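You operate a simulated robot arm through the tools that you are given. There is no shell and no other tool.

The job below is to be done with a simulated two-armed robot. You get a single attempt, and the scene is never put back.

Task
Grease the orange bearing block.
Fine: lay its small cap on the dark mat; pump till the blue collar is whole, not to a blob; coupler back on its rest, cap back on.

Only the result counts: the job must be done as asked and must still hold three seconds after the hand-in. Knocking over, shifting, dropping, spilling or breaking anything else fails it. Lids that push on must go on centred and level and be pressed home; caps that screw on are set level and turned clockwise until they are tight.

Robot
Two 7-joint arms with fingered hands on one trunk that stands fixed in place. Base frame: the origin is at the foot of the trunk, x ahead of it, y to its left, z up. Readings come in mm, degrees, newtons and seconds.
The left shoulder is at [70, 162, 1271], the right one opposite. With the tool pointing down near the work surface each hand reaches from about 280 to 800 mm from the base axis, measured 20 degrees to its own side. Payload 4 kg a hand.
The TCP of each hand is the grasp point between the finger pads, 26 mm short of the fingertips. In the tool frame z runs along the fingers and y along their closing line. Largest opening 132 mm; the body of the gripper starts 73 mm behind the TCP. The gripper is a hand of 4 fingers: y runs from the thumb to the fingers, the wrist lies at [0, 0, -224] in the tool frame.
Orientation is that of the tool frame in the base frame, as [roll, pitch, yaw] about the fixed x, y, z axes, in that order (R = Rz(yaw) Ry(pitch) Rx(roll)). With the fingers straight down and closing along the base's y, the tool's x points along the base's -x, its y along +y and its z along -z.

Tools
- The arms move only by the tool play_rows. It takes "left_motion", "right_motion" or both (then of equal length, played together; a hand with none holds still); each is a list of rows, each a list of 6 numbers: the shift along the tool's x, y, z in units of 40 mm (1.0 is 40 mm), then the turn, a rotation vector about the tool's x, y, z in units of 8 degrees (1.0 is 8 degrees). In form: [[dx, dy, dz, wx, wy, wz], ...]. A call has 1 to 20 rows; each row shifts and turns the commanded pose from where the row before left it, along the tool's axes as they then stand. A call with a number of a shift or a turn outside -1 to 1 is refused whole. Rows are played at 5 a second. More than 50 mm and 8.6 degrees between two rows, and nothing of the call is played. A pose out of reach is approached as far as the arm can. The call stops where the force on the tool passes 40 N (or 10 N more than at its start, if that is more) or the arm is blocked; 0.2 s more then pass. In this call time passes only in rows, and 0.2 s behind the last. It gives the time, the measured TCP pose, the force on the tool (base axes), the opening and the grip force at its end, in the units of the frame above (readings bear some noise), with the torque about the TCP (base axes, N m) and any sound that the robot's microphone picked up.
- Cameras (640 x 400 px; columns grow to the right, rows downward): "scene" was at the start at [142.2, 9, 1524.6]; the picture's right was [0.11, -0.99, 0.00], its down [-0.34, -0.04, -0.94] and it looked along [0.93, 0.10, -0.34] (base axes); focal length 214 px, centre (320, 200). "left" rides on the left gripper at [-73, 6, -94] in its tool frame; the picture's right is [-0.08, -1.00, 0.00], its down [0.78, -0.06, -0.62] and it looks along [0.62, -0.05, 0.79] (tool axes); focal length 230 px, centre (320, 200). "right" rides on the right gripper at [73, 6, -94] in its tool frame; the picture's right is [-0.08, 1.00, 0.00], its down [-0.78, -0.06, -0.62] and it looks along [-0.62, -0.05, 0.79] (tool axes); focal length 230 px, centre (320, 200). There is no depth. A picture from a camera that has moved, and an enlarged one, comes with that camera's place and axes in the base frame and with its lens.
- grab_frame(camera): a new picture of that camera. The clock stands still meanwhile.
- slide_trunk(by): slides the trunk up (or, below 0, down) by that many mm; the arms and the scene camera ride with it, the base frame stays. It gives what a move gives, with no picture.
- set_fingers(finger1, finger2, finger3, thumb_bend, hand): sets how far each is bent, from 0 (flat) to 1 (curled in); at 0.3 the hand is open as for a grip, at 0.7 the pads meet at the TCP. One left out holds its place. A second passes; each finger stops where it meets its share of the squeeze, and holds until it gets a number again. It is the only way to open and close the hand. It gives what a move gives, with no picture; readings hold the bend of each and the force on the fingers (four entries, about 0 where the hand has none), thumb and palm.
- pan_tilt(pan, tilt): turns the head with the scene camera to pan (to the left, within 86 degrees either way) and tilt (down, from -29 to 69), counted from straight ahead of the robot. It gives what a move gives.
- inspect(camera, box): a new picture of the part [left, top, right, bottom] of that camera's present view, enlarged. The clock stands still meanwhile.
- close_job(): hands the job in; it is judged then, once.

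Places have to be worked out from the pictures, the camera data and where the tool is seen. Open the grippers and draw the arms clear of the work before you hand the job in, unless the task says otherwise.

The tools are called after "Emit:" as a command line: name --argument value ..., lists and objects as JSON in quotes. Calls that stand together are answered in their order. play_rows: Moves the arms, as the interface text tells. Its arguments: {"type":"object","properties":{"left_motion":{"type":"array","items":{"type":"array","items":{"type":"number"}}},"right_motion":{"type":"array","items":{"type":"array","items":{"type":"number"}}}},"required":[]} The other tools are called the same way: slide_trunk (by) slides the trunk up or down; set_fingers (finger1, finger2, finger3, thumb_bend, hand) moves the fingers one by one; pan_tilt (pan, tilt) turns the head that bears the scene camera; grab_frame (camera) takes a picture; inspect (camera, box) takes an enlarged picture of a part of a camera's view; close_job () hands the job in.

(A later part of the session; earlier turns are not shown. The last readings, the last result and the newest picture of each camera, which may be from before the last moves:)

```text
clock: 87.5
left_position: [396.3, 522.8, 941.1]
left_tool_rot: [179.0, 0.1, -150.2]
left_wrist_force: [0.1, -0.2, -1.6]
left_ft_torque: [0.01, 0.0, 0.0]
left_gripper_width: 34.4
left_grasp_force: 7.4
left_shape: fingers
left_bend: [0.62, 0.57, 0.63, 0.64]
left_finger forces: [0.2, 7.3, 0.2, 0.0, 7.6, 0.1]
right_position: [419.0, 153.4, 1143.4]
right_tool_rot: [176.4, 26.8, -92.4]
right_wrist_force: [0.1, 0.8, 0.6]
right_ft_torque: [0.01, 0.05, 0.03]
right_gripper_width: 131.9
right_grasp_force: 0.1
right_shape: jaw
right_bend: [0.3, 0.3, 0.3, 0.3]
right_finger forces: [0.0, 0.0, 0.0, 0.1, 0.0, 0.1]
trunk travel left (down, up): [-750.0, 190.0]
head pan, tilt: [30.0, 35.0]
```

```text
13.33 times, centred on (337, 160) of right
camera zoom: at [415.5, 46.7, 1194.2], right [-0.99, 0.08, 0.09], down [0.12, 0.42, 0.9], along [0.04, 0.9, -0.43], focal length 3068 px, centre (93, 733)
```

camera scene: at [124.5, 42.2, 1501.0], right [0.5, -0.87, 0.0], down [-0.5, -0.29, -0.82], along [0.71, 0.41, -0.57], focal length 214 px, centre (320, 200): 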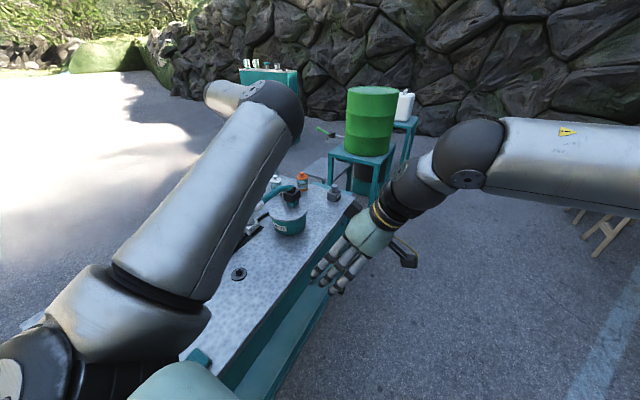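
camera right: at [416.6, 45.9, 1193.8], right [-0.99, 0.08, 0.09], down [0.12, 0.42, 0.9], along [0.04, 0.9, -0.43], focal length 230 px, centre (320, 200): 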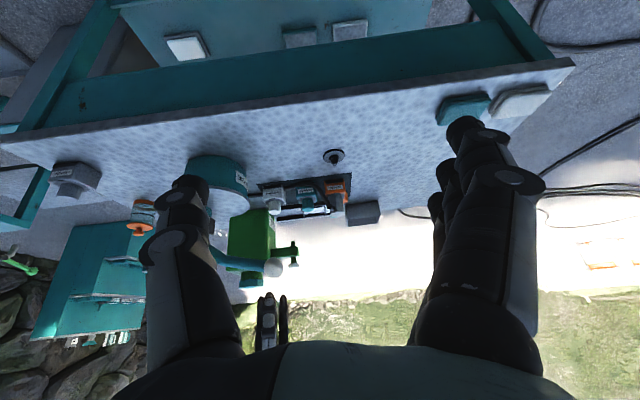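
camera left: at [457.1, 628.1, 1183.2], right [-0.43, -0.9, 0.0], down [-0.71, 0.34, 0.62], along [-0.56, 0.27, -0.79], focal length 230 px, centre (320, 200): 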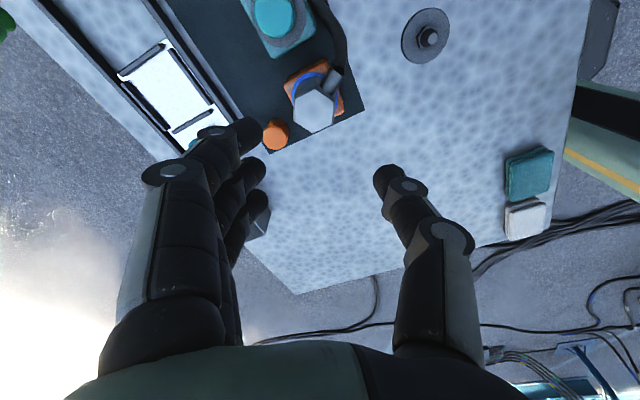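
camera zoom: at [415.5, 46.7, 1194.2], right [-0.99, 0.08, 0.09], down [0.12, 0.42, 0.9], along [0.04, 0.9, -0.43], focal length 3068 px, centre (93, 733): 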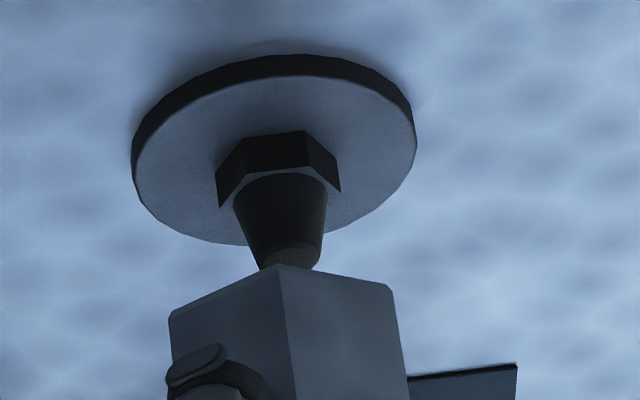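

The coupler is about 1.5 mm too far in +x. I correct that and lower in small steps, watching for contact.

Emit:
play_rows --left_motion '[[0.03, 0.0175, 0, 0, 0, 0], [0, -0.002, 0.12, 0, 0, 0], [0, -0.002, 0.12, 0, 0, 0], [0, 0, 0, 0, 0, 0]]'

Emit:
inspect --camera "right" --box '[322, 145, 352, 175]'

Emit:
inspect --camera "left" --box '[260, 80, 380, 200]'

```text
clock: 88.5
left_position: [394.2, 523.0, 933.1]
left_tool_rot: [179.0, 0.1, -150.1]
left_wrist_force: [0.3, -0.3, -1.2]
left_ft_torque: [-0.01, -0.03, 0.02]
left_gripper_width: 34.4
left_grasp_force: 7.4
left_shape: fingers
left_bend: [0.62, 0.57, 0.63, 0.64]
left_finger forces: [0.2, 7.3, 0.2, 0.0, 7.7, 0.0]
right_position: [418.1, 152.6, 1142.5]
right_tool_rot: [176.4, 26.8, -92.5]
right_wrist_force: [-0.5, -0.7, 0.1]
right_ft_torque: [-0.02, -0.03, 0.02]
right_gripper_width: 132.0
right_grasp_force: 0.1
right_shape: jaw
right_bend: [0.3, 0.3, 0.3, 0.3]
right_finger forces: [0.0, 0.0, 0.0, 0.0, 0.1, 0.1]
trunk travel left (down, up): [-750.0, 190.0]
head pan, tilt: [30.0, 35.0]
```

```text
13.33 times, centred on (337, 160) of right
camera zoom: at [415.6, 46.7, 1194.2], right [-0.99, 0.08, 0.09], down [0.12, 0.42, 0.9], along [0.04, 0.9, -0.43], focal length 3068 px, centre (93, 733)
```

zoom: 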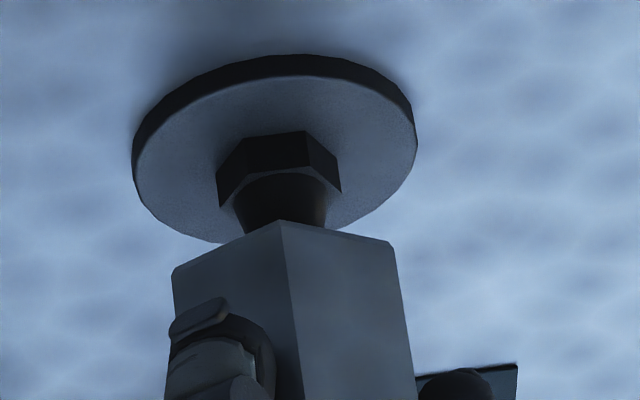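

```text
3.33 times, centred on (320, 140) of left
camera zoom: at [454.2, 562.9, 1025.5], right [0.56, -0.83, -0.02], down [-0.65, -0.45, 0.61], along [-0.52, -0.33, -0.79], focal length 767 px, centre (320, 400)
```

zoom: 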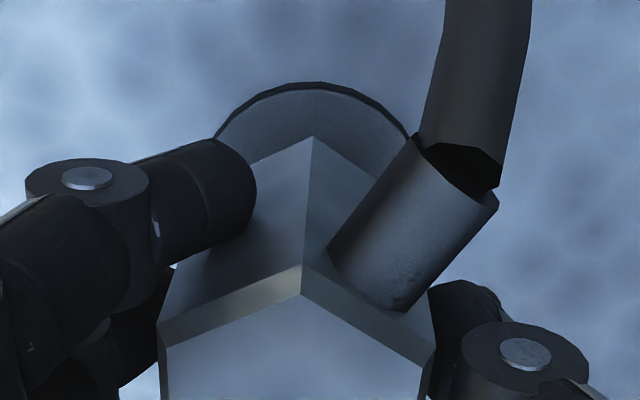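

Aligned within about 1 mm in both views, 4 mm above the tip. I lower further in small steps.

Emit:
play_rows --left_motion '[[-0.005, -0.01, 0.1, 0, 0, 0], [0, -0.001, 0.08, 0, 0, 0], [0, 0, 0, 0, 0, 0]]'

Emit:
play_rows --left_motion '[[0, -0.001, 0.08, 0, 0, 0], [0, -0.001, 0.06, 0, 0, 0], [0, 0, 0, 0, 0, 0]]'

Emit:
inspect --camera "right" --box '[322, 145, 352, 175]'

```text
clock: 89.3
left_position: [392.8, 523.0, 924.3]
left_tool_rot: [179.0, 0.1, -150.1]
left_wrist_force: [-0.2, -0.1, -2.0]
left_ft_torque: [0.01, 0.01, 0.02]
left_gripper_width: 34.1
left_grasp_force: 8.4
left_shape: fingers
left_bend: [0.62, 0.57, 0.63, 0.64]
left_finger forces: [0.2, 7.3, 0.2, 0.0, 7.7, 0.1]
right_position: [419.2, 153.5, 1144.1]
right_tool_rot: [176.4, 26.8, -92.5]
right_wrist_force: [1.0, 0.0, 0.0]
right_ft_torque: [-0.01, 0.01, 0.04]
right_gripper_width: 131.9
right_grasp_force: 0.2
right_shape: jaw
right_bend: [0.3, 0.3, 0.3, 0.3]
right_finger forces: [0.0, 0.1, 0.1, 0.0, 0.0, 0.0]
trunk travel left (down, up): [-750.0, 190.0]
head pan, tilt: [30.0, 35.0]
```

```text
clock: 90.1
left_position: [394.5, 521.9, 919.5]
left_tool_rot: [179.1, 0.1, -150.2]
left_wrist_force: [0.0, 0.2, -1.8]
left_ft_torque: [0.01, -0.04, -0.01]
left_gripper_width: 33.8
left_grasp_force: 8.1
left_shape: fingers
left_bend: [0.62, 0.57, 0.63, 0.64]
left_finger forces: [0.3, 7.3, 0.2, 0.1, 7.8, 0.0]
right_position: [419.9, 153.1, 1143.8]
right_tool_rot: [176.4, 26.8, -92.5]
right_wrist_force: [-0.1, 1.1, 1.5]
right_ft_torque: [0.02, -0.01, -0.01]
right_gripper_width: 131.9
right_grasp_force: 0.1
right_shape: jaw
right_bend: [0.3, 0.3, 0.3, 0.3]
right_finger forces: [0.0, 0.1, 0.0, 0.0, 0.0, 0.0]
trunk travel left (down, up): [-750.0, 190.0]
head pan, tilt: [30.0, 35.0]
```

```text
13.33 times, centred on (337, 160) of right
camera zoom: at [415.6, 46.7, 1194.2], right [-0.99, 0.08, 0.09], down [0.12, 0.42, 0.9], along [0.04, 0.9, -0.43], focal length 3068 px, centre (93, 733)
```

zoom: 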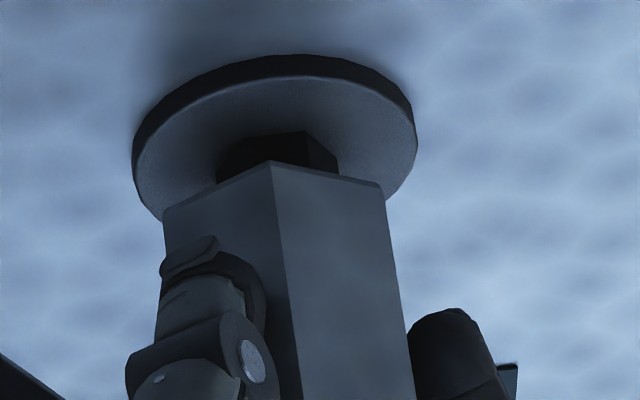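

The mouth is 8 mm over the tip with no contact force. I go on down.

Emit:
play_rows --left_motion '[[0, -0.001, 0.1, 0, 0, 0], [0, -0.001, 0.1, 0, 0, 0], [0, 0, 0, 0, 0, 0]]'

Emit:
play_rows --left_motion '[[0, 0, 0.04, 0, 0, 0], [0, 0, 0.03, 0, 0, 0], [0, 0, 0, 0, 0, 0]]'

Emit:
inspect --camera "right" --box '[322, 145, 352, 175]'

```text
clock: 90.9
left_position: [394.5, 523.6, 911.4]
left_tool_rot: [179.0, 0.0, -150.1]
left_wrist_force: [0.3, 0.2, -1.5]
left_ft_torque: [0.01, 0.01, -0.02]
left_gripper_width: 34.0
left_grasp_force: 7.9
left_shape: fingers
left_bend: [0.62, 0.57, 0.63, 0.64]
left_finger forces: [0.3, 7.2, 0.2, 0.0, 7.6, 0.0]
right_position: [418.4, 153.5, 1142.5]
right_tool_rot: [176.4, 26.8, -92.6]
right_wrist_force: [-0.3, -0.5, -1.0]
right_ft_torque: [0.01, 0.0, -0.01]
right_gripper_width: 132.0
right_grasp_force: 0.0
right_shape: jaw
right_bend: [0.3, 0.3, 0.3, 0.3]
right_finger forces: [0.0, 0.0, 0.0, 0.0, 0.0, 0.0]
trunk travel left (down, up): [-750.0, 190.0]
head pan, tilt: [30.0, 35.0]
```

```text
clock: 91.7
left_position: [392.8, 523.3, 908.2]
left_tool_rot: [179.1, 0.1, -150.1]
left_wrist_force: [-0.5, 0.1, -1.2]
left_ft_torque: [-0.03, 0.02, 0.0]
left_gripper_width: 34.2
left_grasp_force: 8.0
left_shape: fingers
left_bend: [0.62, 0.57, 0.63, 0.64]
left_finger forces: [0.3, 7.3, 0.2, 0.1, 7.7, 0.1]
right_position: [419.4, 152.2, 1142.6]
right_tool_rot: [176.4, 26.8, -92.5]
right_wrist_force: [-0.4, -0.3, 0.4]
right_ft_torque: [0.03, 0.02, 0.0]
right_gripper_width: 132.1
right_grasp_force: 0.1
right_shape: jaw
right_bend: [0.3, 0.3, 0.3, 0.3]
right_finger forces: [0.0, 0.1, 0.0, 0.0, 0.0, 0.1]
trunk travel left (down, up): [-750.0, 190.0]
head pan, tilt: [30.0, 35.0]
```

```text
13.33 times, centred on (337, 160) of right
camera zoom: at [415.6, 46.7, 1194.2], right [-0.99, 0.08, 0.09], down [0.12, 0.42, 0.9], along [0.04, 0.9, -0.43], focal length 3068 px, centre (93, 733)
```

zoom: 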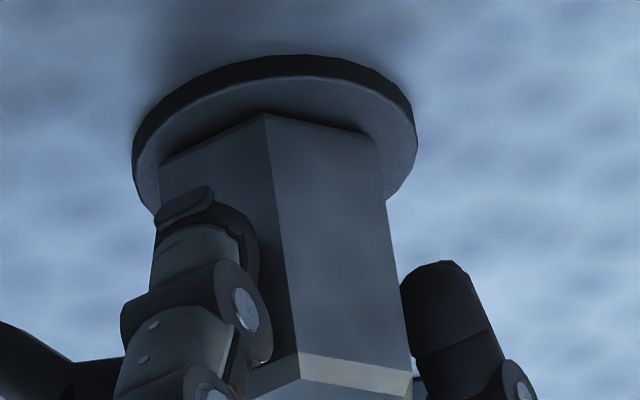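

Still no resistance, about 5 mm to go. I lower to contact.

Emit:
play_rows --left_motion '[[0, 0, 0.05, 0, 0, 0], [0, 0, 0.04, 0, 0, 0], [0, 0, 0, 0, 0, 0]]'

Emit:
play_rows --left_motion '[[0, 0, 0.03, 0, 0, 0], [0, 0, 0.02, 0, 0, 0], [0, 0, 0, 0, 0, 0]]'

Emit:
inspect --camera "right" --box '[322, 145, 352, 175]'

```text
clock: 92.5
left_position: [394.1, 523.4, 905.2]
left_tool_rot: [178.8, 0.2, -150.0]
left_wrist_force: [0.7, 1.3, 5.8]
left_ft_torque: [0.06, 0.02, -0.02]
left_gripper_width: 33.7
left_grasp_force: 9.2
left_shape: fingers
left_bend: [0.63, 0.57, 0.63, 0.64]
left_finger forces: [0.4, 8.6, 0.2, 0.1, 8.4, 0.1]
right_position: [420.0, 153.3, 1142.4]
right_tool_rot: [176.5, 26.8, -92.4]
right_wrist_force: [0.0, 0.0, 0.4]
right_ft_torque: [0.02, -0.02, 0.0]
right_gripper_width: 131.9
right_grasp_force: 0.2
right_shape: jaw
right_bend: [0.3, 0.3, 0.3, 0.3]
right_finger forces: [0.0, 0.0, 0.0, 0.1, 0.1, 0.0]
trunk travel left (down, up): [-750.0, 190.0]
head pan, tilt: [30.0, 35.0]
```

```text
clock: 93.3
left_position: [394.1, 522.2, 905.0]
left_tool_rot: [178.9, 0.3, -150.1]
left_wrist_force: [3.7, 3.0, 15.4]
left_ft_torque: [0.13, -0.02, 0.0]
left_gripper_width: 34.0
left_grasp_force: 10.4
left_shape: fingers
left_bend: [0.63, 0.58, 0.63, 0.65]
left_finger forces: [0.9, 9.7, 0.2, 0.0, 9.8, 0.0]
right_position: [418.8, 152.7, 1143.9]
right_tool_rot: [176.5, 26.9, -92.5]
right_wrist_force: [1.0, 0.6, -0.1]
right_ft_torque: [0.0, 0.04, 0.0]
right_gripper_width: 131.8
right_grasp_force: 0.0
right_shape: jaw
right_bend: [0.3, 0.3, 0.3, 0.3]
right_finger forces: [0.0, 0.1, 0.0, 0.0, 0.1, 0.1]
trunk travel left (down, up): [-750.0, 190.0]
head pan, tilt: [30.0, 35.0]
```

```text
13.33 times, centred on (337, 160) of right
camera zoom: at [415.0, 45.5, 1194.6], right [-0.99, 0.08, 0.09], down [0.12, 0.42, 0.9], along [0.04, 0.9, -0.43], focal length 3068 px, centre (93, 733)
```

zoom: 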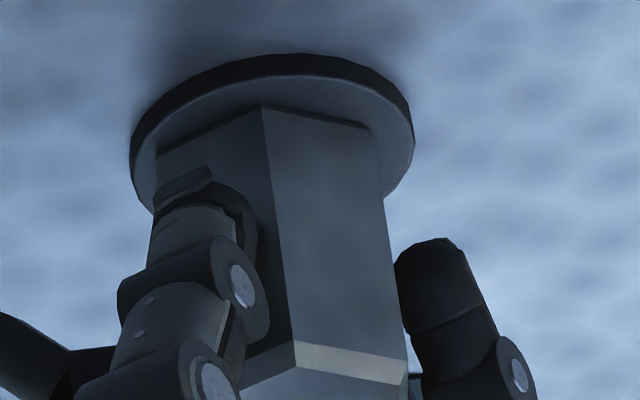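

It touches with 15 N and a sideways reaction toward +x/+y, so it is slightly off. I ease up, shift about 1.2 mm that way and press again.

Emit:
play_rows --left_motion '[[0, 0, -0.05, 0, 0, 0], [-0.03, 0.003, 0, 0, 0, 0], [0, 0, 0, 0, 0, 0]]'

Emit:
play_rows --left_motion '[[0, 0, 0.04, 0, 0, 0], [0, 0, 0.02, 0, 0, 0], [0, 0, 0, 0, 0, 0]]'

Emit:
inspect --camera "right" --box '[322, 145, 352, 175]'

```text
clock: 94.1
left_position: [393.2, 523.1, 905.5]
left_tool_rot: [179.1, 0.0, -150.1]
left_wrist_force: [-1.9, -1.3, 5.4]
left_ft_torque: [-0.01, 0.04, -0.01]
left_gripper_width: 34.2
left_grasp_force: 9.2
left_shape: fingers
left_bend: [0.63, 0.58, 0.63, 0.64]
left_finger forces: [0.3, 8.7, 0.4, 0.0, 9.0, 0.0]
right_position: [418.6, 151.6, 1144.1]
right_tool_rot: [176.4, 26.8, -92.5]
right_wrist_force: [-1.2, 0.4, 0.1]
right_ft_torque: [0.0, 0.01, -0.02]
right_gripper_width: 132.0
right_grasp_force: 0.1
right_shape: jaw
right_bend: [0.3, 0.3, 0.3, 0.3]
right_finger forces: [0.0, 0.0, 0.0, 0.0, 0.0, 0.1]
trunk travel left (down, up): [-750.0, 190.0]
head pan, tilt: [30.0, 35.0]
```

```text
clock: 94.9
left_position: [394.2, 522.4, 904.1]
left_tool_rot: [178.9, 0.2, -150.1]
left_wrist_force: [-1.9, 0.2, 14.8]
left_ft_torque: [0.03, 0.1, -0.01]
left_gripper_width: 33.7
left_grasp_force: 10.6
left_shape: fingers
left_bend: [0.63, 0.58, 0.63, 0.65]
left_finger forces: [0.4, 9.4, 0.5, 0.1, 9.8, 0.0]
right_position: [418.0, 150.8, 1144.6]
right_tool_rot: [176.5, 27.0, -92.5]
right_wrist_force: [-0.2, 0.6, -0.1]
right_ft_torque: [0.0, -0.01, -0.03]
right_gripper_width: 132.1
right_grasp_force: 0.0
right_shape: jaw
right_bend: [0.3, 0.3, 0.3, 0.3]
right_finger forces: [0.0, 0.1, 0.0, 0.1, 0.0, 0.1]
trunk travel left (down, up): [-750.0, 190.0]
head pan, tilt: [30.0, 35.0]
```

```text
13.33 times, centred on (337, 160) of right
camera zoom: at [414.2, 45.0, 1194.9], right [-0.99, 0.08, 0.09], down [0.12, 0.42, 0.9], along [0.04, 0.9, -0.43], focal length 3068 px, centre (93, 733)
```

zoom: 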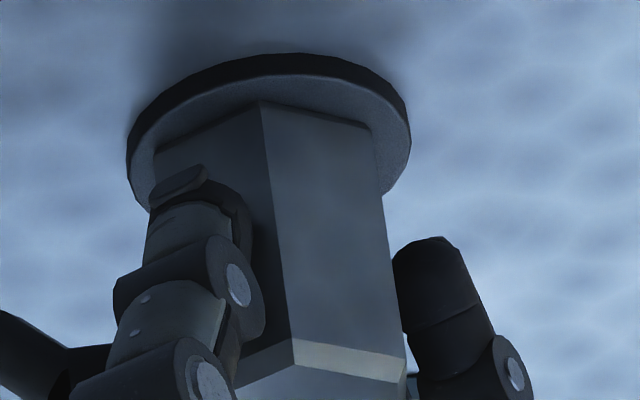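

The sideways force is gone and it is seated at the same depth as on the block. I relax the push and open the hand.

Emit:
play_rows --left_motion '[[0, 0, -0.04, 0, 0, 0], [0, 0, -0.03, 0, 0, 0], [0, 0, 0, 0, 0, 0]]'

Emit:
set_fingers --hand "left" --finger1 0.58 --finger2 0.56 --finger3 0.58 --thumb_bend 0.6

Emit:
set_fingers --hand "left" --finger1 0.5 --finger2 0.5 --finger3 0.5 --thumb_bend 0.5

Emit:
inspect --camera "right" --box '[315, 145, 355, 190]'

Emit:
inspect --camera "left" --box '[220, 60, 420, 260]'

```text
clock: 95.7
left_position: [393.7, 522.8, 906.1]
left_tool_rot: [179.0, 0.1, -150.1]
left_wrist_force: [-0.7, -1.1, 3.0]
left_ft_torque: [-0.02, 0.04, -0.01]
left_gripper_width: 34.2
left_grasp_force: 8.7
left_shape: fingers
left_bend: [0.63, 0.58, 0.63, 0.64]
left_finger forces: [0.3, 8.1, 0.4, 0.1, 8.6, 0.1]
right_position: [418.6, 151.6, 1143.3]
right_tool_rot: [176.5, 26.8, -92.5]
right_wrist_force: [0.0, 0.0, 0.1]
right_ft_torque: [0.01, 0.03, -0.04]
right_gripper_width: 132.0
right_grasp_force: 0.0
right_shape: jaw
right_bend: [0.3, 0.3, 0.3, 0.3]
right_finger forces: [0.1, 0.0, 0.1, 0.0, 0.1, 0.1]
trunk travel left (down, up): [-750.0, 190.0]
head pan, tilt: [30.0, 35.0]
```

```text
clock: 96.7
left_position: [394.2, 523.8, 905.5]
left_tool_rot: [178.9, 0.1, -150.1]
left_wrist_force: [-0.1, 0.6, 0.9]
left_ft_torque: [-0.01, 0.0, 0.0]
left_gripper_width: 43.8
left_grasp_force: 0.2
left_shape: fingers
left_bend: [0.57, 0.56, 0.57, 0.6]
left_finger forces: [0.0, 0.4, 0.0, 0.0, 0.4, 0.1]
right_position: [418.6, 153.4, 1143.1]
right_tool_rot: [176.4, 26.8, -92.5]
right_wrist_force: [1.1, 0.0, 0.5]
right_ft_torque: [0.04, -0.03, -0.02]
right_gripper_width: 131.9
right_grasp_force: 0.1
right_shape: jaw
right_bend: [0.3, 0.3, 0.3, 0.3]
right_finger forces: [0.0, 0.0, 0.0, 0.0, 0.0, 0.1]
trunk travel left (down, up): [-750.0, 190.0]
head pan, tilt: [30.0, 35.0]
```

```text
clock: 97.7
left_position: [394.7, 524.4, 906.1]
left_tool_rot: [179.1, 0.1, -150.1]
left_wrist_force: [0.0, 0.4, 1.0]
left_ft_torque: [0.05, 0.03, 0.02]
left_gripper_width: 69.7
left_grasp_force: 0.0
left_shape: fingers
left_bend: [0.5, 0.5, 0.5, 0.5]
left_finger forces: [0.1, 0.0, 0.0, 0.0, 0.0, 0.0]
right_position: [418.9, 152.6, 1143.1]
right_tool_rot: [176.3, 26.8, -92.5]
right_wrist_force: [0.3, 0.7, 0.2]
right_ft_torque: [0.0, 0.04, -0.03]
right_gripper_width: 131.5
right_grasp_force: 0.0
right_shape: jaw
right_bend: [0.3, 0.3, 0.3, 0.3]
right_finger forces: [0.0, 0.1, 0.1, 0.1, 0.1, 0.1]
trunk travel left (down, up): [-750.0, 190.0]
head pan, tilt: [30.0, 35.0]
```

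```text
8.89 times, centred on (335, 168) of right
camera zoom: at [415.5, 46.6, 1194.2], right [-0.99, 0.09, 0.09], down [0.12, 0.42, 0.9], along [0.04, 0.9, -0.43], focal length 2045 px, centre (187, 489)
```

zoom: 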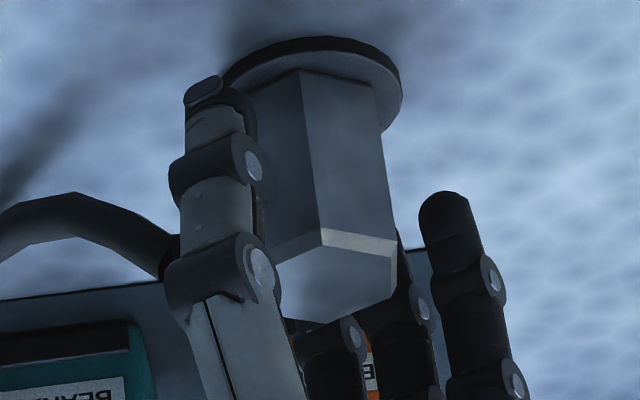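

```text
2.00 times, centred on (320, 160) of left
camera zoom: at [455.0, 563.5, 998.6], right [0.56, -0.83, -0.02], down [-0.65, -0.45, 0.61], along [-0.52, -0.33, -0.79], focal length 460 px, centre (320, 280)
```

zoom: 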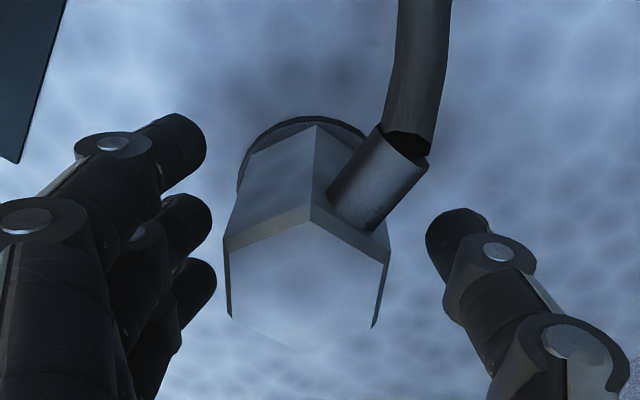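

The coupler stands upright on its rest. I lift the hand straight up and clear.

Emit:
play_rows --left_motion '[[0, 0.004, -0.25, 0, 0, 0], [0, 0.01, -0.6, 0, 0, 0], [0, 0.013, -0.8, 0, 0, 0], [0, 0.016, -1.0, 0, 0, 0], [0, 0, -0.6, 0.12, 0, 0]]'

Emit:
inspect --camera "right" --box '[280, 140, 380, 240]'

Emit:
grab_frame --camera "left"

```text
clock: 98.9
left_position: [394.8, 523.3, 1036.0]
left_tool_rot: [179.8, 0.1, -150.0]
left_wrist_force: [0.1, 0.7, 1.0]
left_ft_torque: [0.01, 0.0, 0.02]
left_gripper_width: 69.8
left_grasp_force: 0.0
left_shape: fingers
left_bend: [0.5, 0.5, 0.5, 0.5]
left_finger forces: [0.0, 0.0, 0.1, 0.0, 0.0, 0.1]
right_position: [418.0, 152.5, 1144.6]
right_tool_rot: [176.5, 26.9, -92.5]
right_wrist_force: [-0.7, -0.3, -0.3]
right_ft_torque: [0.02, -0.04, 0.02]
right_gripper_width: 132.1
right_grasp_force: 0.1
right_shape: jaw
right_bend: [0.3, 0.3, 0.3, 0.3]
right_finger forces: [0.0, 0.0, 0.0, 0.0, 0.0, 0.0]
trunk travel left (down, up): [-750.0, 190.0]
head pan, tilt: [30.0, 35.0]
```

```text
4.00 times, centred on (330, 190) of right
camera zoom: at [415.0, 46.5, 1194.4], right [-0.99, 0.08, 0.09], down [0.12, 0.42, 0.9], along [0.04, 0.9, -0.43], focal length 920 px, centre (280, 240)
```

zoom: 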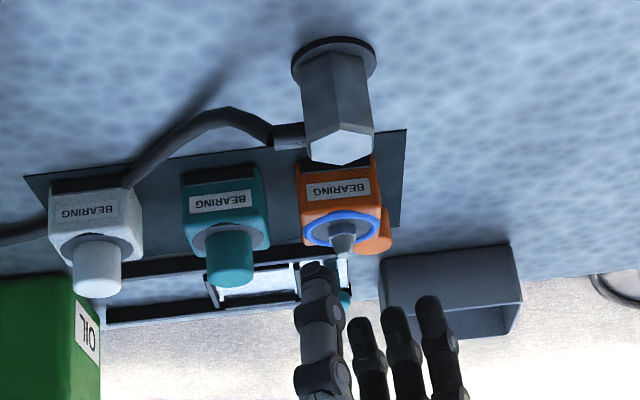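

```text
taken
camera left: at [453.9, 564.4, 1129.5], right [0.56, -0.83, 0.0], down [-0.65, -0.44, 0.62], along [-0.51, -0.35, -0.79], focal length 230 px, centre (320, 200)
```

left: 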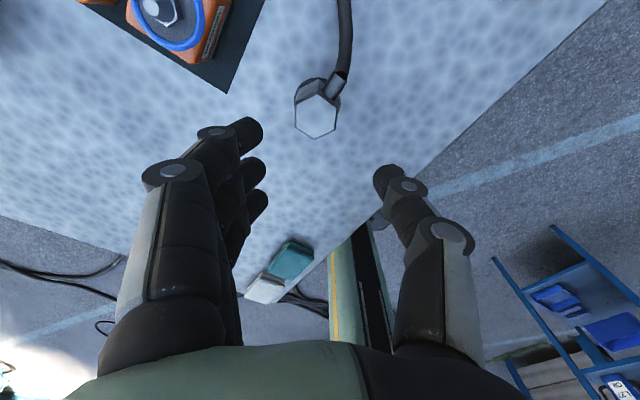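

The collar is whole and the coupler is home. Now for the cap: I turn back to yaw −90 and move over it.

Emit:
play_rows --left_motion '[[0, 0, 0, 0, 0, -0.9375], [0, 0, 0, 0, 0, -0.9375], [0, 0, 0, 0, 0, -0.9375], [0, 0, 0, 0, 0, -0.9375], [0, 0, 0, 0, 0, -0.9375], [0, 0, 0, 0, 0, -0.9375], [0, 0, 0, 0, 0, -0.9375], [0, 0, 0, 0, 0, -0.9375], [-0.8875, 0.096, 0, 0, 0, 0], [-0.8875, 0.096, 0, 0, 0, 0], [-0.8875, 0.096, 0, 0, 0, 0], [-0.8875, 0.096, 0, 0, 0, 0], [-0.8875, 0.096, 0, 0, 0, 0], [-0.8875, 0.096, 0, 0, 0, 0], [0, 0, 0, 0, 0, 0]]'

Emit:
grab_frame --camera "left"

Emit:
inspect --camera "left" --box '[270, 50, 370, 200]'

Emit:
inspect --camera "right" --box '[310, 180, 360, 230]'

```text
clock: 102.1
left_position: [374.2, 736.3, 1035.6]
left_tool_rot: [-180.0, 0.1, -90.1]
left_wrist_force: [0.2, -0.3, -0.3]
left_ft_torque: [0.02, 0.01, -0.02]
left_gripper_width: 69.8
left_grasp_force: 0.1
left_shape: fingers
left_bend: [0.5, 0.5, 0.5, 0.5]
left_finger forces: [0.1, 0.1, 0.0, 0.1, 0.0, 0.0]
right_position: [419.0, 152.4, 1143.1]
right_tool_rot: [176.4, 26.9, -92.5]
right_wrist_force: [0.1, 1.1, 0.3]
right_ft_torque: [0.03, 0.01, 0.01]
right_gripper_width: 131.9
right_grasp_force: 0.0
right_shape: jaw
right_bend: [0.3, 0.3, 0.3, 0.3]
right_finger forces: [0.0, 0.1, 0.0, 0.0, 0.0, 0.0]
trunk travel left (down, up): [-750.0, 190.0]
head pan, tilt: [30.0, 35.0]
```

```text
taken
camera left: at [366.9, 808.5, 1128.7], right [1.0, 0.08, 0.0], down [0.06, -0.79, 0.61], along [0.05, -0.61, -0.79], focal length 230 px, centre (320, 200)
```

left: 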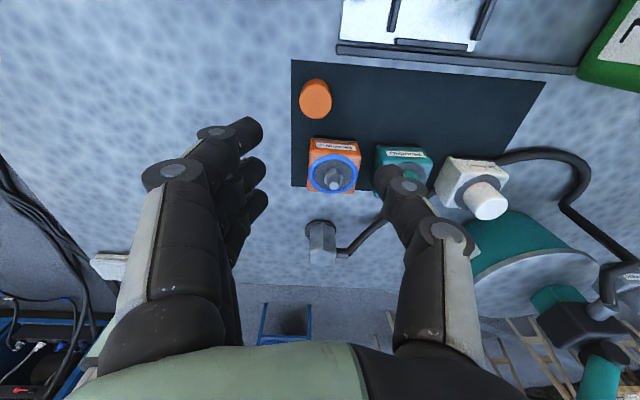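

```text
2.67 times, centred on (320, 125) of left
camera zoom: at [366.9, 808.5, 1128.7], right [1.0, 0.08, 0.0], down [0.06, -0.79, 0.61], along [0.05, -0.61, -0.79], focal length 614 px, centre (320, 400)
```

zoom: 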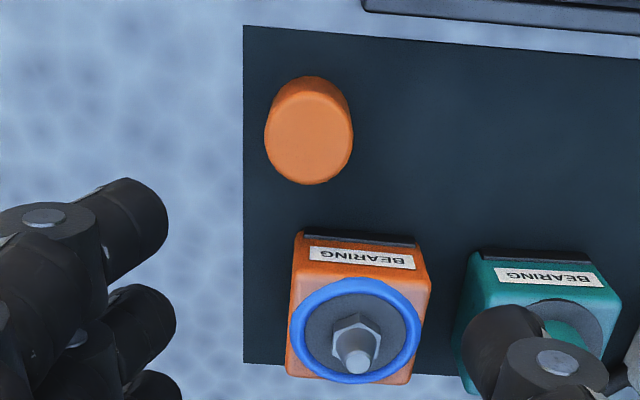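

```text
8.00 times, centred on (335, 205) of right
camera zoom: at [415.9, 45.9, 1194.1], right [-0.99, 0.08, 0.09], down [0.12, 0.42, 0.9], along [0.04, 0.9, -0.43], focal length 1841 px, centre (200, 160)
```

zoom: 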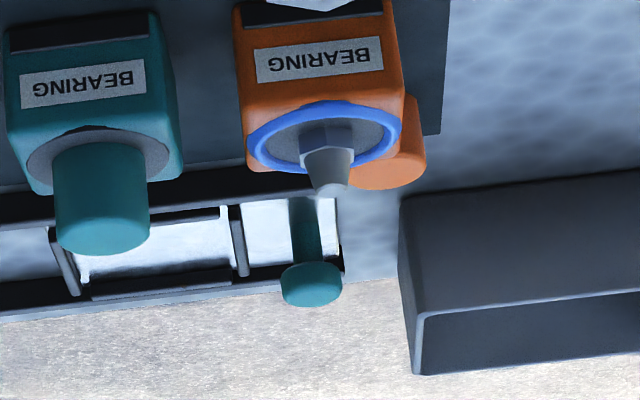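

From above the blue ring is complete. The cap's centre is at about (368, 741); I shift 5–6 mm to it, narrow the hand, and go down to check.

Emit:
set_fingers --hand "left" --finger1 0.53 --finger2 0.53 --finger3 0.53 --thumb_bend 0.53

Emit:
play_rows --left_motion '[[-0.1425, 0.12, 0.6, 0, 0, 0], [0, 0, 0.9, 0, 0, 0], [0, 0, 0.9, 0, 0, 0], [0, 0, 0, 0, 0, 0]]'

Emit:
inspect --camera "left" --box '[220, 80, 420, 240]'

Emit:
inspect --camera "right" --box '[310, 180, 370, 240]'

```text
clock: 103.1
left_position: [373.5, 736.4, 1035.2]
left_tool_rot: [-179.9, 0.1, -90.2]
left_wrist_force: [-0.5, 0.1, 0.1]
left_ft_torque: [0.01, -0.01, -0.02]
left_gripper_width: 61.8
left_grasp_force: 0.0
left_shape: fingers
left_bend: [0.53, 0.53, 0.53, 0.53]
left_finger forces: [0.1, 0.0, 0.0, 0.0, 0.1, 0.0]
right_position: [419.4, 152.7, 1143.0]
right_tool_rot: [176.5, 26.8, -92.5]
right_wrist_force: [0.0, 0.0, 0.0]
right_ft_torque: [0.01, 0.0, 0.0]
right_gripper_width: 132.1
right_grasp_force: 0.0
right_shape: jaw
right_bend: [0.3, 0.3, 0.3, 0.3]
right_finger forces: [0.1, 0.0, 0.1, 0.1, 0.0, 0.0]
trunk travel left (down, up): [-750.0, 190.0]
head pan, tilt: [30.0, 35.0]
```

```text
clock: 104.1
left_position: [367.6, 741.3, 940.7]
left_tool_rot: [-179.9, 0.2, -90.1]
left_wrist_force: [0.3, -0.3, 0.1]
left_ft_torque: [0.0, 0.0, 0.01]
left_gripper_width: 61.8
left_grasp_force: 0.0
left_shape: fingers
left_bend: [0.53, 0.53, 0.53, 0.53]
left_finger forces: [0.0, 0.1, 0.0, 0.1, 0.0, 0.0]
right_position: [418.4, 152.8, 1143.2]
right_tool_rot: [176.6, 26.8, -92.6]
right_wrist_force: [-0.5, -0.5, -0.1]
right_ft_torque: [0.0, 0.02, 0.0]
right_gripper_width: 131.9
right_grasp_force: 0.1
right_shape: jaw
right_bend: [0.3, 0.3, 0.3, 0.3]
right_finger forces: [0.0, 0.1, 0.0, 0.0, 0.0, 0.0]
trunk travel left (down, up): [-750.0, 190.0]
head pan, tilt: [30.0, 35.0]
```

```text
2.50 times, centred on (320, 160) of left
camera zoom: at [361.1, 815.1, 1032.8], right [1.0, 0.08, 0.0], down [0.06, -0.79, 0.62], along [0.05, -0.61, -0.79], focal length 575 px, centre (320, 300)
```

zoom: 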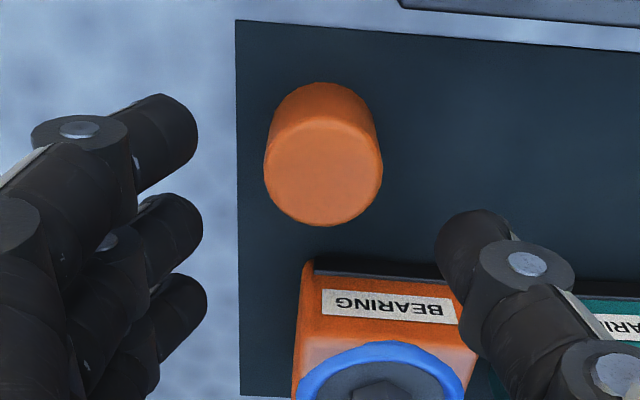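

```text
6.67 times, centred on (340, 210) of right
camera zoom: at [415.1, 46.5, 1194.4], right [-0.99, 0.08, 0.09], down [0.12, 0.42, 0.9], along [0.04, 0.9, -0.43], focal length 1534 px, centre (187, 133)
```

zoom: 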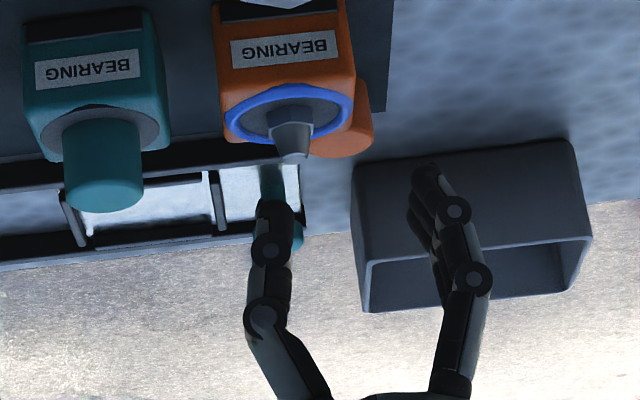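

The cap is centred. I go down to TCP ≈889 and close symmetrically.

Emit:
play_rows --left_motion '[[0, -0.02, 0.6, 0, 0, 0], [0, 0, 0.63, 0, 0, 0], [0, 0, 0, 0, 0, 0]]'

Emit:
inspect --camera "left" --box '[220, 80, 420, 240]'

Emit:
inspect --camera "right" --box '[310, 180, 370, 240]'

```text
clock: 104.9
left_position: [367.4, 741.1, 890.2]
left_tool_rot: [-179.9, 0.2, -90.0]
left_wrist_force: [-0.5, -0.3, 0.5]
left_ft_torque: [0.0, -0.06, -0.02]
left_gripper_width: 61.8
left_grasp_force: 0.1
left_shape: fingers
left_bend: [0.53, 0.53, 0.53, 0.53]
left_finger forces: [0.1, 0.0, 0.0, 0.0, 0.0, 0.0]
right_position: [418.9, 151.1, 1142.7]
right_tool_rot: [176.5, 26.9, -92.5]
right_wrist_force: [0.1, 0.1, -0.4]
right_ft_torque: [-0.01, 0.0, -0.01]
right_gripper_width: 132.0
right_grasp_force: 0.1
right_shape: jaw
right_bend: [0.3, 0.3, 0.3, 0.3]
right_finger forces: [0.0, 0.1, 0.1, 0.0, 0.0, 0.1]
trunk travel left (down, up): [-750.0, 190.0]
head pan, tilt: [30.0, 35.0]
```

```text
2.50 times, centred on (320, 160) of left
camera zoom: at [361.5, 814.4, 983.6], right [1.0, 0.08, 0.0], down [0.06, -0.79, 0.61], along [0.05, -0.61, -0.79], focal length 575 px, centre (320, 300)
```

zoom: 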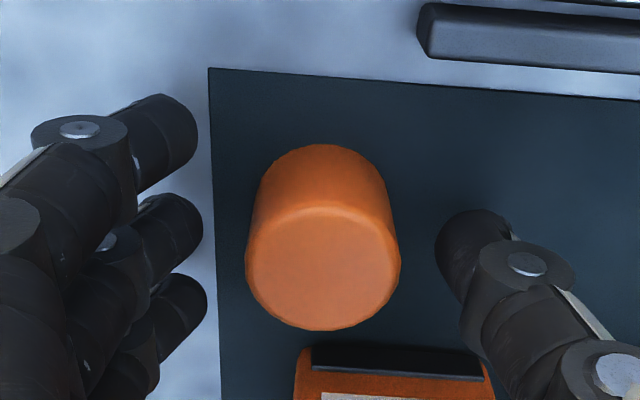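

```text
6.67 times, centred on (340, 210) of right
camera zoom: at [415.3, 46.2, 1194.3], right [-0.99, 0.08, 0.09], down [0.12, 0.42, 0.9], along [0.04, 0.9, -0.43], focal length 1534 px, centre (187, 133)
```

zoom: 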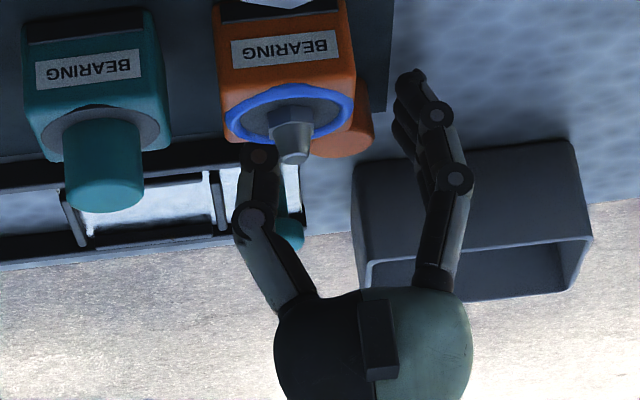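

Cap top is 12 mm below the TCP and centred. I close in two stages.

Emit:
set_fingers --hand "left" --finger1 0.57 --finger2 0.59 --finger3 0.57 --thumb_bend 0.59

Emit:
set_fingers --hand "left" --finger1 0.6 --finger2 0.66 --finger3 0.6 --thumb_bend 0.625

Emit:
inspect --camera "left" --box '[220, 80, 420, 240]'

```text
clock: 105.9
left_position: [368.0, 742.5, 889.5]
left_tool_rot: [180.0, 0.0, -90.0]
left_wrist_force: [-0.3, 0.1, 0.2]
left_ft_torque: [-0.01, -0.01, 0.06]
left_gripper_width: 47.5
left_grasp_force: 0.1
left_shape: fingers
left_bend: [0.56, 0.59, 0.56, 0.59]
left_finger forces: [0.0, 0.1, 0.0, 0.0, 0.1, 0.0]
right_position: [418.6, 152.7, 1143.2]
right_tool_rot: [176.4, 26.8, -92.6]
right_wrist_force: [0.0, -0.2, -0.9]
right_ft_torque: [0.02, -0.02, -0.01]
right_gripper_width: 132.1
right_grasp_force: 0.1
right_shape: jaw
right_bend: [0.3, 0.3, 0.3, 0.3]
right_finger forces: [0.0, 0.0, 0.0, 0.0, 0.0, 0.1]
trunk travel left (down, up): [-750.0, 190.0]
head pan, tilt: [30.0, 35.0]
```

```text
clock: 106.9
left_position: [367.6, 743.0, 889.6]
left_tool_rot: [-180.0, 0.1, -90.1]
left_wrist_force: [0.3, 0.5, -1.0]
left_ft_torque: [0.01, -0.03, 0.0]
left_gripper_width: 40.3
left_grasp_force: 2.6
left_shape: fingers
left_bend: [0.6, 0.61, 0.6, 0.61]
left_finger forces: [0.0, 3.2, 0.0, 0.1, 3.1, 0.0]
right_position: [419.8, 153.0, 1144.2]
right_tool_rot: [176.4, 26.8, -92.5]
right_wrist_force: [0.4, -0.8, -1.1]
right_ft_torque: [-0.01, -0.01, 0.0]
right_gripper_width: 132.0
right_grasp_force: 0.1
right_shape: jaw
right_bend: [0.3, 0.3, 0.3, 0.3]
right_finger forces: [0.1, 0.1, 0.1, 0.0, 0.1, 0.1]
trunk travel left (down, up): [-750.0, 190.0]
head pan, tilt: [30.0, 35.0]
```

```text
2.50 times, centred on (320, 160) of left
camera zoom: at [361.6, 814.8, 983.3], right [1.0, 0.08, 0.0], down [0.06, -0.79, 0.62], along [0.05, -0.61, -0.79], focal length 575 px, centre (320, 300)
```

zoom: 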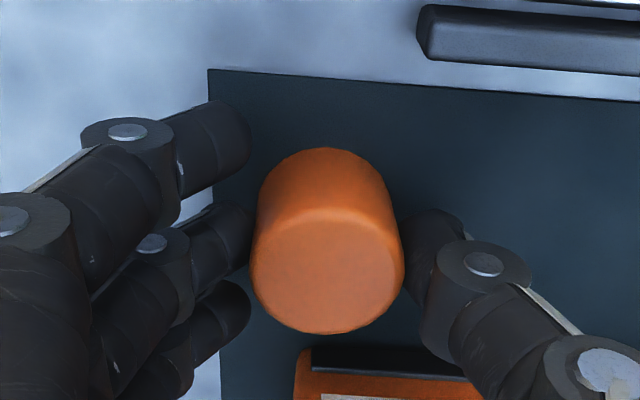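

Symmetric grip at 3 N, cap upright. A bit firmer, then lift.

Emit:
set_fingers --hand "left" --finger2 0.685 --thumb_bend 0.633

Emit:
play_rows --left_motion '[[0, 0, -0.15, 0, 0, 0], [0, 0, -0.6, 0, 0, 0], [0, 0, -0.8, 0, 0, 0], [0, 0, -0.8, 0, 0, 0], [0, 0, 0, 0, 0, 0]]'

Emit:
inspect --camera "left" --box '[220, 80, 420, 240]'

Emit:
inspect --camera "right" --box '[310, 180, 370, 260]'

```text
clock: 107.9
left_position: [369.3, 742.0, 890.1]
left_tool_rot: [-180.0, 0.2, -90.1]
left_wrist_force: [-0.1, -0.2, -0.5]
left_ft_torque: [-0.01, 0.01, -0.04]
left_gripper_width: 39.9
left_grasp_force: 4.1
left_shape: fingers
left_bend: [0.6, 0.62, 0.6, 0.61]
left_finger forces: [0.1, 4.4, 0.0, 0.0, 4.4, 0.0]
right_position: [418.0, 152.1, 1143.9]
right_tool_rot: [176.4, 26.9, -92.5]
right_wrist_force: [0.7, 0.1, -0.1]
right_ft_torque: [-0.01, 0.01, 0.03]
right_gripper_width: 131.8
right_grasp_force: 0.1
right_shape: jaw
right_bend: [0.3, 0.3, 0.3, 0.3]
right_finger forces: [0.0, 0.1, 0.1, 0.0, 0.1, 0.1]
trunk travel left (down, up): [-750.0, 190.0]
head pan, tilt: [30.0, 35.0]
```

```text
clock: 109.1
left_position: [367.9, 741.7, 984.2]
left_tool_rot: [180.0, 0.1, -90.1]
left_wrist_force: [0.2, 0.2, -0.7]
left_ft_torque: [-0.01, 0.0, 0.03]
left_gripper_width: 39.9
left_grasp_force: 4.6
left_shape: fingers
left_bend: [0.6, 0.62, 0.6, 0.61]
left_finger forces: [0.0, 4.4, 0.1, 0.1, 4.3, 0.0]
right_position: [419.6, 152.6, 1143.6]
right_tool_rot: [176.5, 26.8, -92.5]
right_wrist_force: [-0.3, 0.5, 0.6]
right_ft_torque: [0.01, -0.02, -0.02]
right_gripper_width: 131.8
right_grasp_force: 0.1
right_shape: jaw
right_bend: [0.3, 0.3, 0.3, 0.3]
right_finger forces: [0.0, 0.0, 0.0, 0.1, 0.0, 0.0]
trunk travel left (down, up): [-750.0, 190.0]
head pan, tilt: [30.0, 35.0]
```

```text
2.50 times, centred on (320, 160) of left
camera zoom: at [361.9, 814.8, 1077.3], right [1.0, 0.08, 0.0], down [0.06, -0.79, 0.62], along [0.05, -0.61, -0.79], focal length 575 px, centre (320, 300)
```

zoom: 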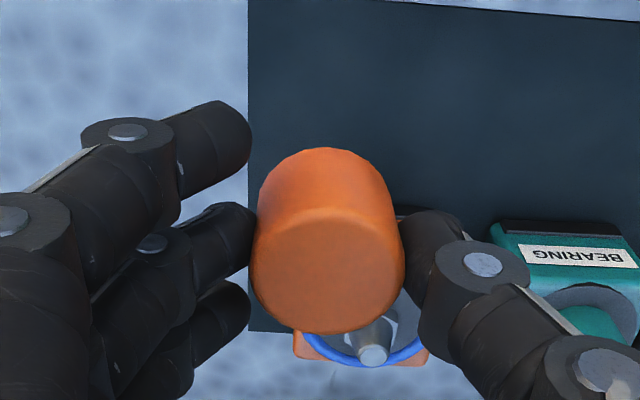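

```text
5.00 times, centred on (340, 220) of right
camera zoom: at [415.7, 47.0, 1194.1], right [-0.99, 0.09, 0.09], down [0.12, 0.42, 0.9], along [0.04, 0.9, -0.43], focal length 1150 px, centre (220, 100)
```

zoom: 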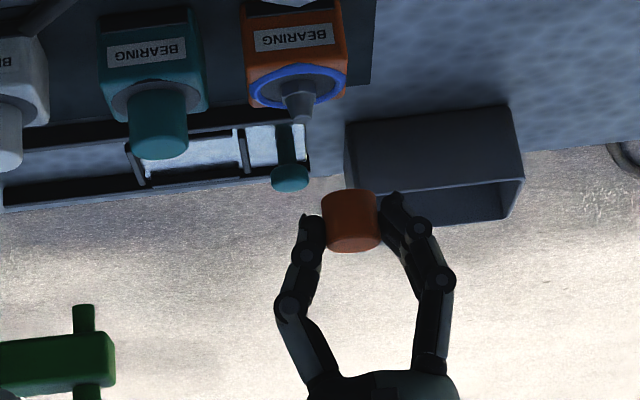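

The cap hangs level. By the left view the nipple is 75 mm along tool x and −24 mm along tool y from it; I move over it.

Emit:
play_rows --left_motion '[[0.94, -0.304, 0, 0, 0, 0], [0.94, -0.304, 0, 0, 0, 0], [0, 0, 0, 0, 0, 0]]'

Emit:
inspect --camera "left" --box '[220, 60, 420, 240]'

Emit:
inspect --camera "right" --box '[318, 185, 353, 225]'

```text
clock: 109.9
left_position: [392.1, 669.5, 982.5]
left_tool_rot: [-179.9, 0.0, -90.1]
left_wrist_force: [0.8, 0.6, -0.1]
left_ft_torque: [-0.04, -0.01, 0.04]
left_gripper_width: 39.9
left_grasp_force: 4.2
left_shape: fingers
left_bend: [0.6, 0.62, 0.6, 0.61]
left_finger forces: [0.1, 4.4, 0.0, 0.0, 4.5, 0.0]
right_position: [417.6, 154.6, 1143.2]
right_tool_rot: [176.5, 26.8, -92.5]
right_wrist_force: [-0.6, 0.0, 0.6]
right_ft_torque: [-0.04, -0.02, 0.0]
right_gripper_width: 132.0
right_grasp_force: 0.0
right_shape: jaw
right_bend: [0.3, 0.3, 0.3, 0.3]
right_finger forces: [0.0, 0.0, 0.0, 0.0, 0.1, 0.1]
trunk travel left (down, up): [-750.0, 190.0]
head pan, tilt: [30.0, 35.0]
```

```text
2.22 times, centred on (320, 150) of left
camera zoom: at [385.1, 741.2, 1076.3], right [1.0, 0.08, 0.0], down [0.06, -0.79, 0.62], along [0.05, -0.61, -0.79], focal length 511 px, centre (320, 311)
```

zoom: 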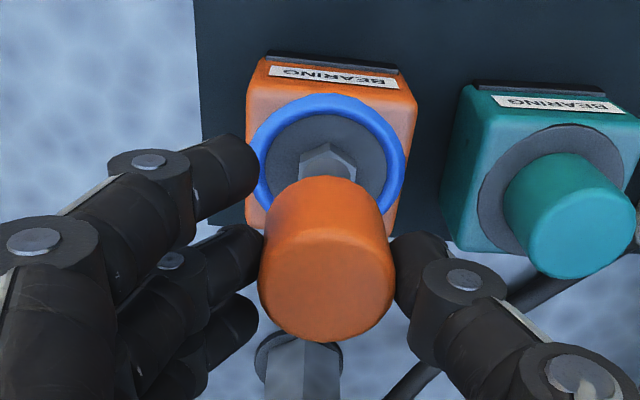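

```text
10.00 times, centred on (336, 205) of right
camera zoom: at [414.7, 48.5, 1194.4], right [-0.99, 0.08, 0.09], down [0.12, 0.42, 0.9], along [0.04, 0.9, -0.43], focal length 2301 px, centre (165, 150)
```

zoom: 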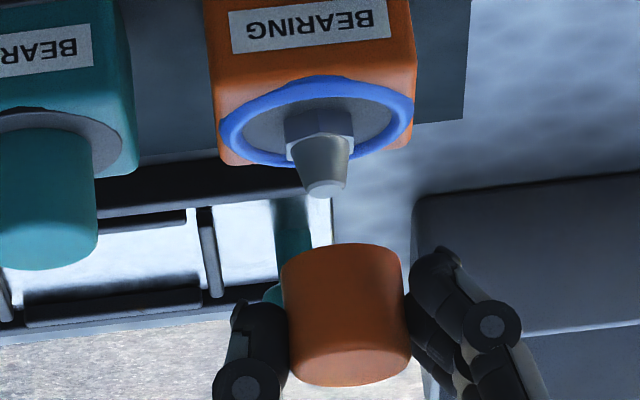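

The cap is about 1 mm short in +x. I correct and lower 20 mm, then continue slowly.

Emit:
play_rows --left_motion '[[0.005, -0.0275, 0.25, 0, 0, 0], [0, 0, 0.25, 0, 0, 0], [0, 0, 0, 0, 0, 0]]'

Emit:
inspect --camera "right" --box '[318, 185, 353, 225]'

Emit:
inspect --camera "left" --box '[220, 60, 420, 240]'

```text
clock: 110.7
left_position: [393.2, 666.1, 964.8]
left_tool_rot: [-179.9, 0.1, -90.2]
left_wrist_force: [0.4, -0.1, -0.5]
left_ft_torque: [-0.03, 0.0, 0.02]
left_gripper_width: 39.7
left_grasp_force: 4.1
left_shape: fingers
left_bend: [0.6, 0.62, 0.6, 0.61]
left_finger forces: [0.0, 4.3, 0.0, 0.0, 4.3, 0.1]
right_position: [418.4, 151.4, 1143.6]
right_tool_rot: [176.4, 26.9, -92.4]
right_wrist_force: [-0.6, 0.3, -0.1]
right_ft_torque: [0.0, 0.02, 0.04]
right_gripper_width: 132.4
right_grasp_force: 0.0
right_shape: jaw
right_bend: [0.3, 0.3, 0.3, 0.3]
right_finger forces: [0.0, 0.1, 0.0, 0.0, 0.1, 0.0]
trunk travel left (down, up): [-750.0, 190.0]
head pan, tilt: [30.0, 35.0]
```

```text
10.00 times, centred on (336, 205) of right
camera zoom: at [415.5, 46.3, 1194.2], right [-0.99, 0.08, 0.09], down [0.12, 0.42, 0.9], along [0.04, 0.9, -0.43], focal length 2301 px, centre (165, 150)
```

zoom: 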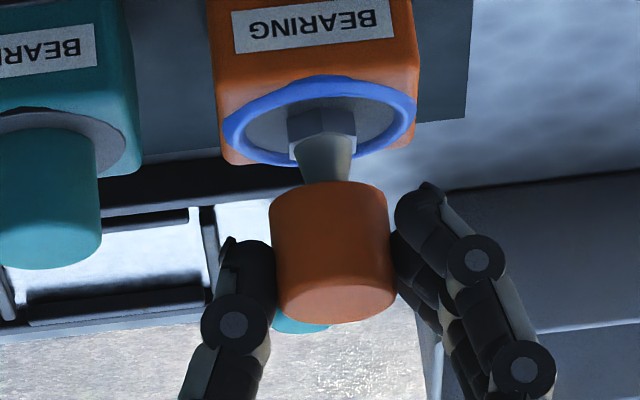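

```text
2.22 times, centred on (320, 150) of left
camera zoom: at [387.6, 739.0, 1057.8], right [1.0, 0.08, 0.0], down [0.06, -0.79, 0.61], along [0.05, -0.61, -0.79], focal length 511 px, centre (320, 311)
```

zoom: 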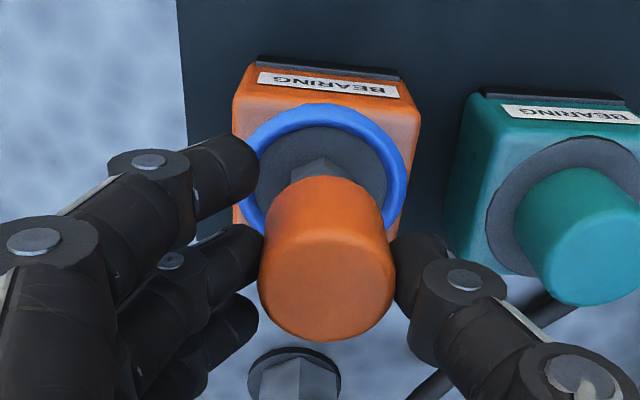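

Aligned within about 0.8 mm. I lower on, watching for contact.

Emit:
play_rows --left_motion '[[-0.0125, 0.0075, 0.1, 0, 0, 0], [0, 0, 0.1, 0, 0, 0], [0, 0, 0.1, 0, 0, 0], [0, 0, 0, 0, 0, 0]]'

Emit:
inspect --camera "right" --box '[318, 185, 353, 225]'

Emit:
inspect --camera "left" --box '[220, 60, 420, 240]'

```text
clock: 111.7
left_position: [393.9, 666.9, 953.4]
left_tool_rot: [-179.9, 0.1, -90.1]
left_wrist_force: [-0.4, -0.2, 0.8]
left_ft_torque: [0.02, -0.04, -0.03]
left_gripper_width: 40.0
left_grasp_force: 3.5
left_shape: fingers
left_bend: [0.6, 0.62, 0.6, 0.61]
left_finger forces: [0.1, 4.3, 0.0, 0.1, 4.3, 0.0]
right_position: [419.4, 153.4, 1143.1]
right_tool_rot: [176.3, 26.8, -92.5]
right_wrist_force: [-1.0, -0.1, 0.1]
right_ft_torque: [0.03, 0.0, 0.0]
right_gripper_width: 132.1
right_grasp_force: 0.1
right_shape: jaw
right_bend: [0.3, 0.3, 0.3, 0.3]
right_finger forces: [0.2, 0.1, 0.0, 0.1, 0.0, 0.0]
trunk travel left (down, up): [-750.0, 190.0]
head pan, tilt: [30.0, 35.0]
```

```text
10.00 times, centred on (336, 205) of right
camera zoom: at [415.5, 46.7, 1194.2], right [-0.99, 0.08, 0.09], down [0.12, 0.42, 0.9], along [0.04, 0.9, -0.43], focal length 2301 px, centre (165, 150)
```

zoom: 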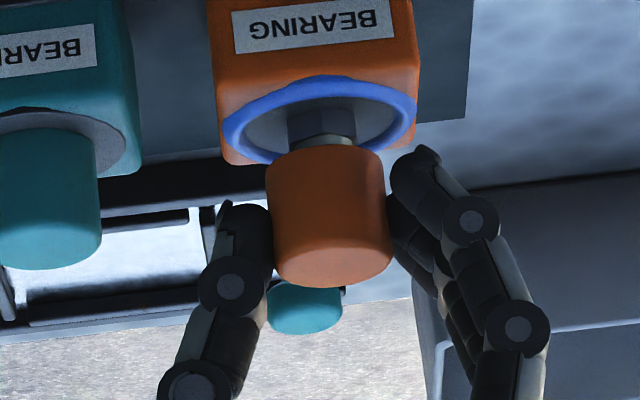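

```text
2.22 times, centred on (320, 150) of left
camera zoom: at [387.3, 740.0, 1045.6], right [1.0, 0.08, 0.0], down [0.06, -0.79, 0.62], along [0.05, -0.61, -0.79], focal length 511 px, centre (320, 311)
```

zoom: 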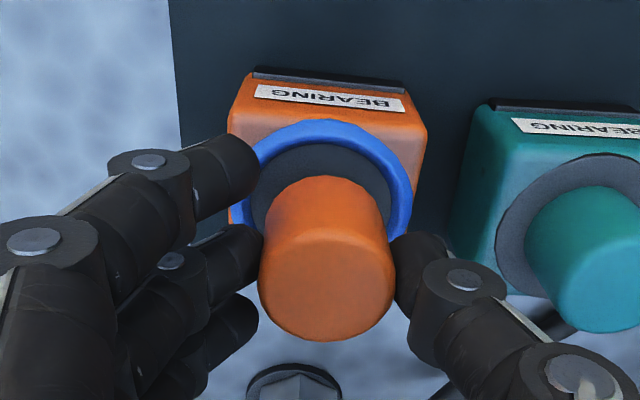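

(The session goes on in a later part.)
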